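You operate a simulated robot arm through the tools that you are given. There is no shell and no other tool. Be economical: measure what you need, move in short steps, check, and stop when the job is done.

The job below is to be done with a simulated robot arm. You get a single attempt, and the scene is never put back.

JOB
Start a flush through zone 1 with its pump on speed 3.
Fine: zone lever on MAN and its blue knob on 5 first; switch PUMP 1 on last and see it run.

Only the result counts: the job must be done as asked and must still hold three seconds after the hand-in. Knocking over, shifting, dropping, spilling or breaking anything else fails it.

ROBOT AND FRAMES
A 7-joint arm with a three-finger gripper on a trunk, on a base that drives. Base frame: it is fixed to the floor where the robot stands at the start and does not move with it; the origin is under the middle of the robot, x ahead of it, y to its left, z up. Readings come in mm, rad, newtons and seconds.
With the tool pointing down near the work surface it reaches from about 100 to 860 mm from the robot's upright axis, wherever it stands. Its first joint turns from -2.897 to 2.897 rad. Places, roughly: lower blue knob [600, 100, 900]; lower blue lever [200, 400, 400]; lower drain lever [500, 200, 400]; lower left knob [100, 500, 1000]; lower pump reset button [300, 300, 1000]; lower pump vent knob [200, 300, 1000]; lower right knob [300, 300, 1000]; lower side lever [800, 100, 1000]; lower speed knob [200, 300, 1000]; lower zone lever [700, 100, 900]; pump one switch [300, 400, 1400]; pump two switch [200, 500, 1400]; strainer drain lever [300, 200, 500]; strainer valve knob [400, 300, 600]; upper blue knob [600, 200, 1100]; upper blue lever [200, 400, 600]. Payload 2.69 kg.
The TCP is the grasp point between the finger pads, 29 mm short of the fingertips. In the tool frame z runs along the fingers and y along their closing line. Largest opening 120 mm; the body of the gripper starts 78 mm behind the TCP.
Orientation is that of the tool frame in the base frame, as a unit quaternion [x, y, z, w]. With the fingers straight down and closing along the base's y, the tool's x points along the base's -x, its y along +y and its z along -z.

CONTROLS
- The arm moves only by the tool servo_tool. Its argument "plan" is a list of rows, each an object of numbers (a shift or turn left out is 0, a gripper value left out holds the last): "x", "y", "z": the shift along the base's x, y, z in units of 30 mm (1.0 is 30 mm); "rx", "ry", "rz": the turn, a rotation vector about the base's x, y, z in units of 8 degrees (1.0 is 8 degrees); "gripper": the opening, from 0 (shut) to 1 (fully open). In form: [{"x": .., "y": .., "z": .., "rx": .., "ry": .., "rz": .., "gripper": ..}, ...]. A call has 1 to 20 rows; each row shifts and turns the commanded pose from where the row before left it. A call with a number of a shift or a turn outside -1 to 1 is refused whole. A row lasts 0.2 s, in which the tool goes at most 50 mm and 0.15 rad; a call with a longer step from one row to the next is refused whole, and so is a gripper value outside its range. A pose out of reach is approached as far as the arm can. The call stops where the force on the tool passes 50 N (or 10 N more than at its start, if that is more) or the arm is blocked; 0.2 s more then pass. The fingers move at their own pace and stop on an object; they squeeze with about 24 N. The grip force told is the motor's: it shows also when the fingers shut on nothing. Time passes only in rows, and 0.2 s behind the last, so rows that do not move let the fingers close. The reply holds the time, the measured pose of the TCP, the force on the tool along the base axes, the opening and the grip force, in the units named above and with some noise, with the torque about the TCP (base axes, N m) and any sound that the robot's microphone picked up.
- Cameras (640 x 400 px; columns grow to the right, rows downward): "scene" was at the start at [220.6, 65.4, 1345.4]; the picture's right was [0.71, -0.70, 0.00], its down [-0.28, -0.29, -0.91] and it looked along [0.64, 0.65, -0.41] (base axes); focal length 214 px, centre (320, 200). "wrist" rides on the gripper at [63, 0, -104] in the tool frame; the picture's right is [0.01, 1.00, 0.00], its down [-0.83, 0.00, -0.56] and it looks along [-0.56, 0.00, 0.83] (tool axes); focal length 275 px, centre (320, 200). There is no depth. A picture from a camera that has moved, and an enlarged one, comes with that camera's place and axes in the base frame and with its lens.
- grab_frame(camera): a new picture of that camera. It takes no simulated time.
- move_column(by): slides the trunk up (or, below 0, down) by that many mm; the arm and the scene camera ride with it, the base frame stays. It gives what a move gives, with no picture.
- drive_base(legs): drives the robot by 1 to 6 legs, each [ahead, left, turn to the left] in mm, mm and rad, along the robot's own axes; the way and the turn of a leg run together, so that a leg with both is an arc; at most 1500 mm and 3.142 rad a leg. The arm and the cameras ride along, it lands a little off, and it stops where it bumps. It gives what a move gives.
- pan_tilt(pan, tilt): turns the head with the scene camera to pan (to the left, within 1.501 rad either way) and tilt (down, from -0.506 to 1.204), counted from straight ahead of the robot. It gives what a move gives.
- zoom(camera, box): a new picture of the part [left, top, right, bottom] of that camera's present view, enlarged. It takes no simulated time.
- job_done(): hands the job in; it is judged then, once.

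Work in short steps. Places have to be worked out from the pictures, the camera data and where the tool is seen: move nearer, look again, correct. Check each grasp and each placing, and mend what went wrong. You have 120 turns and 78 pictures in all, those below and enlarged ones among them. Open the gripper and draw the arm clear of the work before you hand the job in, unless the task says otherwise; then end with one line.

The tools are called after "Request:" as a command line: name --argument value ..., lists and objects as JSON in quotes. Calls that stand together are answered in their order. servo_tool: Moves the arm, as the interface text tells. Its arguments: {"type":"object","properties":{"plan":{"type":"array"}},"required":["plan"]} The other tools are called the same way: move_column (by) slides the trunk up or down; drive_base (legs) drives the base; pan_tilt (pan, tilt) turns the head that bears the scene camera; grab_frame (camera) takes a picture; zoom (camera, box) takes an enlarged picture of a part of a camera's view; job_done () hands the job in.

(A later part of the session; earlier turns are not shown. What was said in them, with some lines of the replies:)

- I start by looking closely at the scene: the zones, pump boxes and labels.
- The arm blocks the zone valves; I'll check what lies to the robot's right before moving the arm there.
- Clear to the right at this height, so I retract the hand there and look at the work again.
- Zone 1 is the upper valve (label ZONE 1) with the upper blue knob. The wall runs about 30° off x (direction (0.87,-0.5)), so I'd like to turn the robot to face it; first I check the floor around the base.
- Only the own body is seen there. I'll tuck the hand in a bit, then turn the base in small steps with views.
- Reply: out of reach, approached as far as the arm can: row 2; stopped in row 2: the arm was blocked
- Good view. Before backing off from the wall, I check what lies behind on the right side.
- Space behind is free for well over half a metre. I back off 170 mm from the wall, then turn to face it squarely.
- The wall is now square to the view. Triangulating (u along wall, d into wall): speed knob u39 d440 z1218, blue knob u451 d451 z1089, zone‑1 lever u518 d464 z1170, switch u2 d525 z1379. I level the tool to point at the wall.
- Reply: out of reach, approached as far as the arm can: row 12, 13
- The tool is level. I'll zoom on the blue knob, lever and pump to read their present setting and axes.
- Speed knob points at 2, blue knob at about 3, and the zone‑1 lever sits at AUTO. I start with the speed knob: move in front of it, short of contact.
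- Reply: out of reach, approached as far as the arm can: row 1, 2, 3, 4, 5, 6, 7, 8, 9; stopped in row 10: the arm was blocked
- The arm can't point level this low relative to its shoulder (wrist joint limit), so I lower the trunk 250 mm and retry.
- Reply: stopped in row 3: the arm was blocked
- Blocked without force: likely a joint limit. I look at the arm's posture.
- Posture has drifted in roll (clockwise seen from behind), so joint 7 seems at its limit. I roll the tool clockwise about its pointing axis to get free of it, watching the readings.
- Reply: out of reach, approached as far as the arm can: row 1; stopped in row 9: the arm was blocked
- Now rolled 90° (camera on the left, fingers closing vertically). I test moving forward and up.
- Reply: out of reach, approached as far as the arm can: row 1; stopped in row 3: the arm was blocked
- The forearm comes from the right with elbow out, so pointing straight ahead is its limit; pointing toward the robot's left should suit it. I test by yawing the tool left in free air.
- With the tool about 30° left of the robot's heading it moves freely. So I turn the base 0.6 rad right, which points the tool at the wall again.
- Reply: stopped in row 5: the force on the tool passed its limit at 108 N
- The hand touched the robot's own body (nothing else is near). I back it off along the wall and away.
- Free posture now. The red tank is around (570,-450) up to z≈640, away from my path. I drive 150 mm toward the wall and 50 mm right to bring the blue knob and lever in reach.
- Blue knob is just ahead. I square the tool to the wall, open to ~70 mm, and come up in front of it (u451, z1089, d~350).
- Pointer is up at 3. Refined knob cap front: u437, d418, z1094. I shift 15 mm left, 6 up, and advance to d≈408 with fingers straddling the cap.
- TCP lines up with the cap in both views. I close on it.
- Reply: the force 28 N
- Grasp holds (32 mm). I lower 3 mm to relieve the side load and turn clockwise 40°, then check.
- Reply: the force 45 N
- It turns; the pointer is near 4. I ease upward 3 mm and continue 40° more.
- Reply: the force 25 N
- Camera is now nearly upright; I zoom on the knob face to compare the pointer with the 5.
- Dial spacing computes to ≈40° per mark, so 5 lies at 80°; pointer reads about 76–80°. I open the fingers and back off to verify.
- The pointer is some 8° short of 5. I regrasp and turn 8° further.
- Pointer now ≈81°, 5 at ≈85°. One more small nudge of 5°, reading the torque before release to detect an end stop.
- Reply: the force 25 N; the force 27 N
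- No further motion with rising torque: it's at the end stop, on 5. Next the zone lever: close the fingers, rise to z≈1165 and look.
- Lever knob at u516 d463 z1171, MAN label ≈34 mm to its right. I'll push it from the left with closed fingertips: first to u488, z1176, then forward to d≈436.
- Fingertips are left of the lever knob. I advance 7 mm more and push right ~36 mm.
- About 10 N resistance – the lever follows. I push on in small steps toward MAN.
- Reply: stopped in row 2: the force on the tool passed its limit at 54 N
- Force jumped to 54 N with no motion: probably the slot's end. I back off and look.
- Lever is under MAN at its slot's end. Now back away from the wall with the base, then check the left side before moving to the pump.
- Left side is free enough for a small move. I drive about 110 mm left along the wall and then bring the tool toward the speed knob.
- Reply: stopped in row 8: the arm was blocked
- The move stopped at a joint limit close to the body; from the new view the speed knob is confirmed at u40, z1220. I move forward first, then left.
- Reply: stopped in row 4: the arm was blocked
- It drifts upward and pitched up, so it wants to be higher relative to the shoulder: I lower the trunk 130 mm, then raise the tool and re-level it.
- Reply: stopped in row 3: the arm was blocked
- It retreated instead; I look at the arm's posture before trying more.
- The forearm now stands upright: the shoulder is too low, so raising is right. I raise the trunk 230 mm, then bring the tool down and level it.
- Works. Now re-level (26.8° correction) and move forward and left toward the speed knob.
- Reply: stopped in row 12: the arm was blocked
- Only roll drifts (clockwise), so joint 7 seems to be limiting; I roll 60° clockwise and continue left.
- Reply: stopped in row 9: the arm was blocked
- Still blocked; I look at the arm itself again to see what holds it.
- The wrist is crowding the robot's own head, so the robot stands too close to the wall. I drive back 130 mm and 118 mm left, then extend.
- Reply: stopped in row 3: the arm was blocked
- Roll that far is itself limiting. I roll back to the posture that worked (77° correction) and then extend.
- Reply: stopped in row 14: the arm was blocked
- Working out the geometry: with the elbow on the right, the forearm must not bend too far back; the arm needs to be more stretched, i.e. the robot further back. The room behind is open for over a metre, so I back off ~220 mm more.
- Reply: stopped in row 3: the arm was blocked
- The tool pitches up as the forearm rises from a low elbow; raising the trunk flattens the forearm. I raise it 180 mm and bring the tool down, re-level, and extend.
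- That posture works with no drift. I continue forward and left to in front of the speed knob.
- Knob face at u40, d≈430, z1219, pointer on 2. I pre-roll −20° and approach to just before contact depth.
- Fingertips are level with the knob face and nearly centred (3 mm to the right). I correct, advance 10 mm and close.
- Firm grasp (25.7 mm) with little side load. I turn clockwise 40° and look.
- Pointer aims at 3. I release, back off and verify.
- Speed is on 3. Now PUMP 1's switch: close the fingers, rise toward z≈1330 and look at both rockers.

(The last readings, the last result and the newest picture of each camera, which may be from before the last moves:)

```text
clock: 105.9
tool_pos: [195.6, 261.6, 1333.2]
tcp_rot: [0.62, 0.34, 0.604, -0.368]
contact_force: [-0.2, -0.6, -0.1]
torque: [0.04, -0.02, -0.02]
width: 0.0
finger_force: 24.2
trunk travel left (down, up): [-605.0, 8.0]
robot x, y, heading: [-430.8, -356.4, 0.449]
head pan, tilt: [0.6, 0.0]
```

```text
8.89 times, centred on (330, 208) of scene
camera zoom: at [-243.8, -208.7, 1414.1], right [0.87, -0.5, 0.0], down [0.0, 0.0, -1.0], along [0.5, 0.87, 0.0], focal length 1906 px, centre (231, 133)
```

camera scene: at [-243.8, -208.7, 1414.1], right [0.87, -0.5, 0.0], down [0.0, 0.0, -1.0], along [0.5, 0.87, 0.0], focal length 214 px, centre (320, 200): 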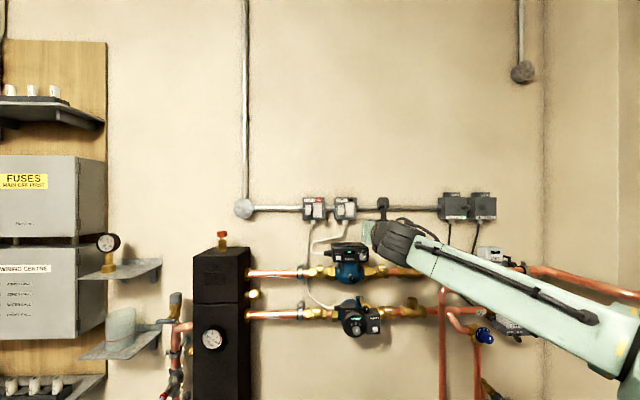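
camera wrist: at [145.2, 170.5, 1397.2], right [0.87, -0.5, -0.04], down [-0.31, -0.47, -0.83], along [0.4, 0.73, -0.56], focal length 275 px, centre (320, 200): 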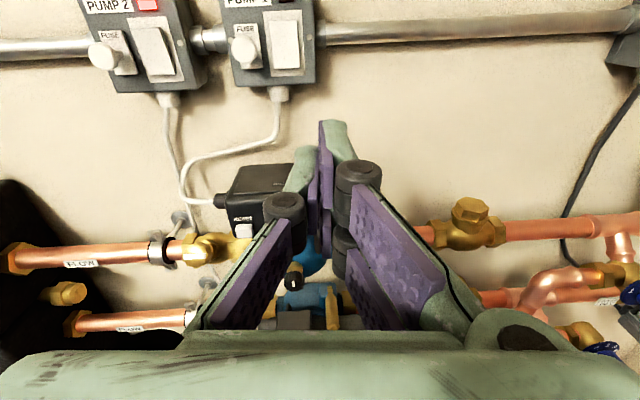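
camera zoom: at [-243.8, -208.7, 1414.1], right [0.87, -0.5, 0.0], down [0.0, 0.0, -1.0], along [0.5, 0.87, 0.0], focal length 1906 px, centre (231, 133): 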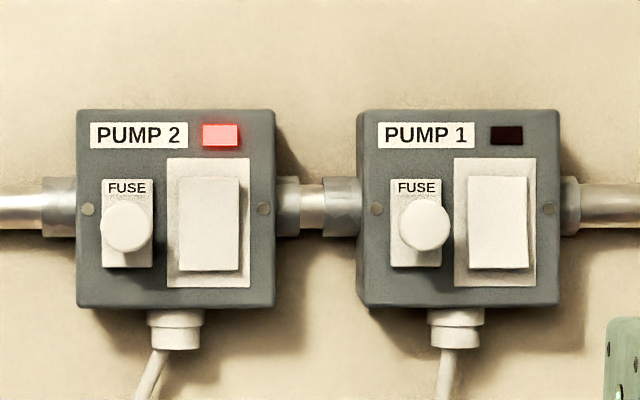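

PUMP 2 (lamp on) has its rocker's bottom pressed in; PUMP 1's bottom sticks out, so I press its lower half: target u≈11, z≈1362. I move there, stopping ~25 mm short.

Request:
servo_tool --plan '[{"x": -0.4, "y": 0.23, "z": 0.48}, {"x": -0.4, "y": 0.23, "z": 0.48}, {"x": 0.5, "y": 0.866}, {"x": 0.5, "y": 0.866}, {"x": 0.5, "y": 0.866}, {"x": 0.5, "y": 0.866}, {"x": 0.167, "y": 0.289}, {}]'

Request:
grab_frame --camera "wrist"

Request:
zoom --camera "scene" --box '[295, 185, 395, 247]'

```text
clock: 107.7
tool_pos: [237.9, 390.6, 1362.5]
tcp_rot: [0.619, 0.341, 0.604, -0.367]
contact_force: [0.3, -0.4, -0.1]
torque: [-0.01, 0.0, -0.02]
width: 0.0
finger_force: 24.0
trunk travel left (down, up): [-605.0, 8.0]
robot x, y, heading: [-431.0, -352.3, 0.453]
head pan, tilt: [0.6, 0.0]
```

```text
14 pictures are left
camera wrist: at [186.5, 298.6, 1424.5], right [0.87, -0.5, -0.04], down [-0.31, -0.47, -0.83], along [0.4, 0.73, -0.56], focal length 275 px, centre (320, 200)
```

wrist: 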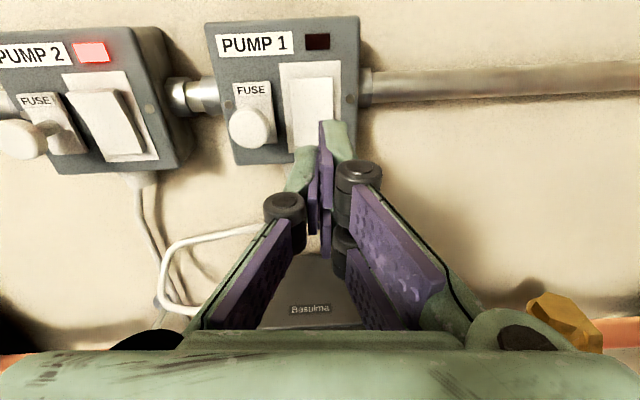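

```text
6.40 times, centred on (345, 216) of scene
camera zoom: at [-243.9, -208.7, 1414.1], right [0.87, -0.5, 0.0], down [0.0, 0.0, -1.0], along [0.5, 0.87, 0.0], focal length 1373 px, centre (160, 98)
```

zoom: 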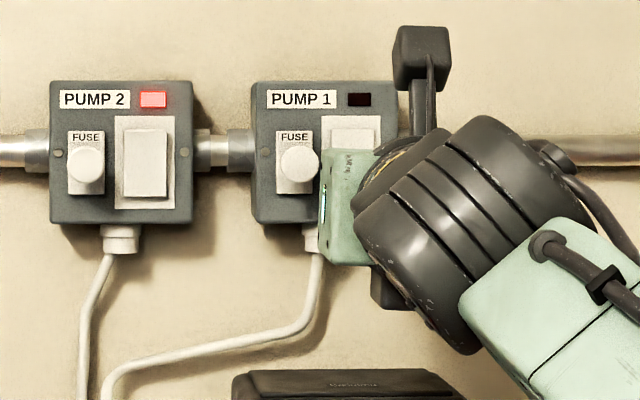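

Lined up with the lower half of the rocker. I push in slowly until it clicks or force rises.

Request:
servo_tool --plan '[{"x": 0.16, "y": 0.277}, {"x": 0.16, "y": 0.277}, {"x": 0.1, "y": 0.173}, {"x": 0.1, "y": 0.173}, {"x": 0.1, "y": 0.173}, {}]'

Request:
grab_frame --camera "wrist"

```text
clock: 109.1
tool_pos: [254.7, 421.9, 1360.1]
tcp_rot: [0.62, 0.34, 0.604, -0.367]
contact_force: [-0.2, 0.1, -0.2]
torque: [0.0, 0.0, 0.0]
width: 0.1
finger_force: 24.3
trunk travel left (down, up): [-605.0, 8.0]
robot x, y, heading: [-427.4, -351.8, 0.448]
head pan, tilt: [0.6, 0.0]
```

```text
12 pictures are left
camera wrist: at [204.0, 329.4, 1425.2], right [0.87, -0.5, -0.04], down [-0.31, -0.47, -0.83], along [0.4, 0.73, -0.56], focal length 275 px, centre (320, 200)
```

wrist: 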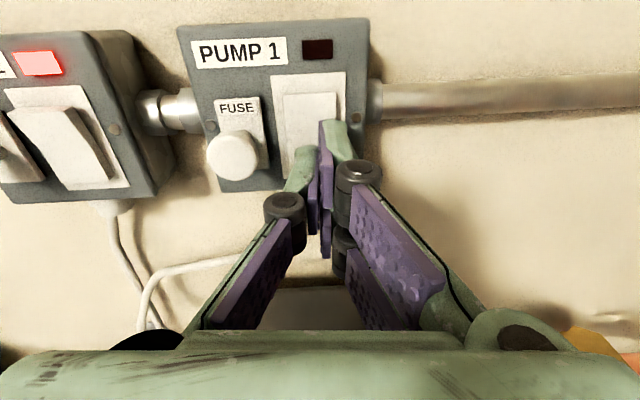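

No contact yet at tip d≈522. I continue in 4 mm steps.

Request:
servo_tool --plan '[{"x": 0.067, "y": 0.115}, {"x": 0.067, "y": 0.115}, {"x": 0.067, "y": 0.115}, {"x": 0.067, "y": 0.115}, {}]'

```text
clock: 109.7
tool_pos: [257.4, 425.0, 1362.4]
tcp_rot: [0.622, 0.341, 0.602, -0.368]
contact_force: [-15.3, -23.1, -7.9]
torque: [0.09, -0.04, 0.19]
width: 5.9
finger_force: 28.3
trunk travel left (down, up): [-605.0, 8.0]
robot x, y, heading: [-433.5, -356.2, 0.445]
head pan, tilt: [0.6, 0.0]
stopped in row 3: the force on the tool passed its limit at 61 N (the readings are from after the stop); the commanded pose is now the measured one
```

Contact at 61 N. I back off and look at the rocker and lamp.

Request:
servo_tool --plan '[{"x": -0.5, "y": -0.866}, {"x": -0.5, "y": -0.866}, {}]'

Request:
zoom --camera "wrist" --box '[200, 10, 380, 170]'

```text
clock: 110.5
tool_pos: [227.8, 373.4, 1359.4]
tcp_rot: [0.622, 0.342, 0.602, -0.367]
contact_force: [-0.3, -0.4, 0.7]
torque: [0.03, -0.01, 0.0]
width: 0.0
finger_force: 28.4
trunk travel left (down, up): [-605.0, 8.0]
robot x, y, heading: [-429.4, -354.9, 0.454]
head pan, tilt: [0.6, 0.0]
```

```text
2.50 times, centred on (290, 90) of wrist
camera zoom: at [177.1, 282.9, 1423.7], right [0.87, -0.5, -0.04], down [-0.31, -0.47, -0.83], along [0.39, 0.73, -0.56], focal length 688 px, centre (395, 475)
```

zoom: 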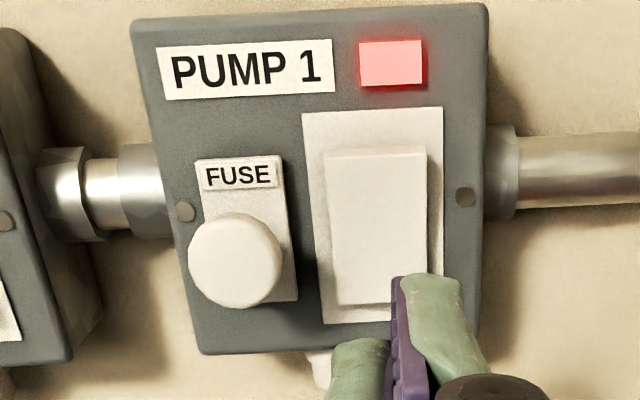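

PUMP 1's lamp is lit. I draw the arm back and to the right, and look at the pump display.

Request:
servo_tool --plan '[{"x": -0.5, "y": -0.866}, {"x": -0.5, "y": -0.866}, {"x": -0.5, "y": -0.866}, {"x": 0.7, "y": -0.6}, {"x": 0.7, "y": -0.6}, {"x": 0.7, "y": -0.6, "gripper": 0.5}, {"x": 0.7, "y": -0.6}, {"x": 0.7, "y": -0.6}, {}, {}]'

Request:
zoom --camera "scene" --box '[295, 185, 395, 290]'

Request:
grab_frame --camera "wrist"

```text
clock: 112.7
tool_pos: [289.9, 206.8, 1359.5]
tcp_rot: [0.623, 0.341, 0.602, -0.366]
contact_force: [0.7, 0.4, -0.5]
torque: [0.0, 0.01, -0.02]
width: 60.1
finger_force: 0.0
trunk travel left (down, up): [-605.0, 8.0]
robot x, y, heading: [-428.3, -353.6, 0.451]
head pan, tilt: [0.6, 0.0]
```

```text
3.81 times, centred on (345, 238) of scene
camera zoom: at [-244.2, -209.5, 1414.1], right [0.87, -0.5, 0.0], down [0.0, 0.0, -1.0], along [0.5, 0.87, 0.0], focal length 817 px, centre (225, 57)
```

zoom: 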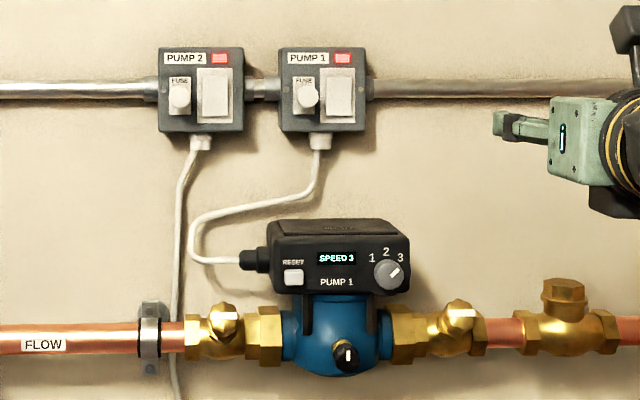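

```text
9 pictures are left
camera wrist: at [240.0, 116.3, 1423.1], right [0.87, -0.5, -0.04], down [-0.31, -0.47, -0.83], along [0.39, 0.73, -0.56], focal length 275 px, centre (320, 200)
```

wrist: 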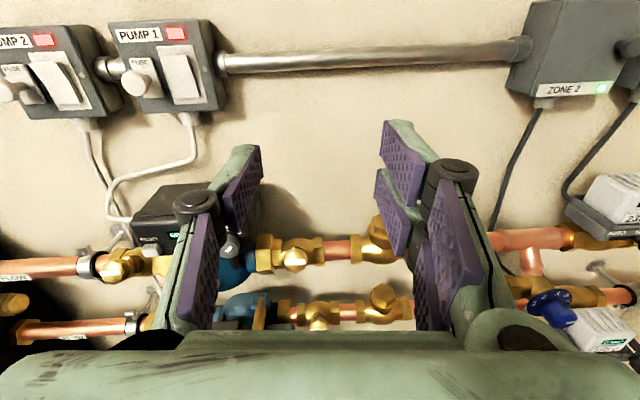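

The display now reads SPEED 3. I wait a few seconds and recheck the pump, plus lever and blue knob from here.

Request:
servo_tool --plan '[{"x": -0.2, "y": -0.35}, {}, {}, {}, {}, {}, {}, {}, {}, {}, {}, {}, {}, {}, {}, {}]'

Request:
zoom --camera "scene" --box '[310, 190, 390, 290]'

Request:
zoom --camera "wrist" --box '[480, 150, 640, 350]'

```text
clock: 116.1
tool_pos: [284.0, 196.0, 1357.9]
tcp_rot: [0.622, 0.341, 0.602, -0.366]
contact_force: [0.0, -0.3, -0.1]
torque: [-0.01, 0.01, 0.0]
width: 60.0
finger_force: 0.0
trunk travel left (down, up): [-605.0, 8.0]
robot x, y, heading: [-427.5, -355.7, 0.453]
head pan, tilt: [0.6, 0.0]
```

```text
4.00 times, centred on (350, 240) of scene
camera zoom: at [-244.2, -209.5, 1414.1], right [0.87, -0.5, 0.0], down [0.0, 0.0, -1.0], along [0.5, 0.87, 0.0], focal length 858 px, centre (200, 40)
```

zoom: 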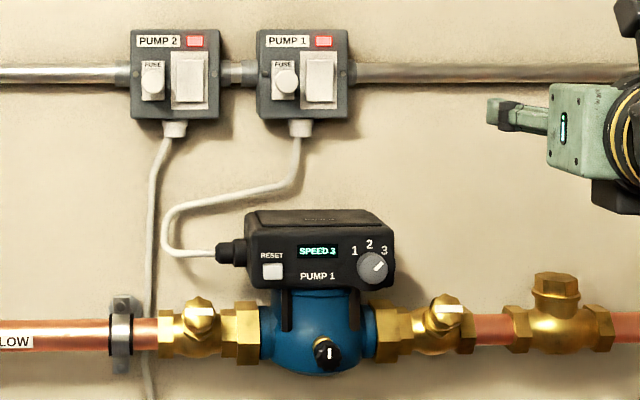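

```text
2.00 times, centred on (560, 250) of wrist
camera zoom: at [233.3, 105.2, 1422.7], right [0.87, -0.5, -0.04], down [-0.31, -0.47, -0.83], along [0.39, 0.73, -0.56], focal length 551 px, centre (-160, 100)
```

zoom: 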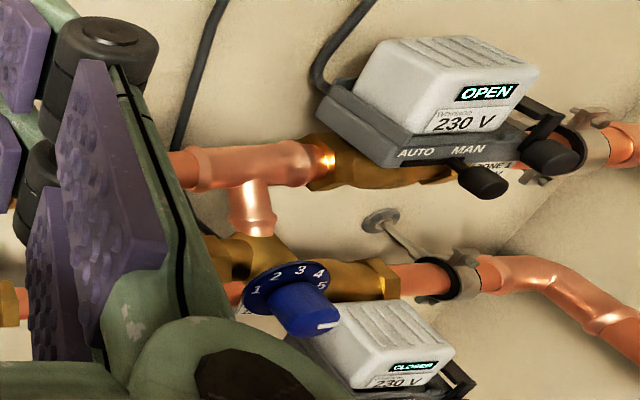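

Everything holds: zone 1 shows OPEN with its lever on MAN, its blue knob is on 5, and the PUMP 1 lamp is lit with SPEED 3 on the display. The gripper is open and the arm is clear, so I hand in.

Request:
job_done

```text
The job is handed in.
```

The flush through zone 1 is running: lever on MAN with the valve showing OPEN, blue knob on 5, pump knob on 3, and PUMP 1 switched on last, lamp lit and display steady on SPEED 3.
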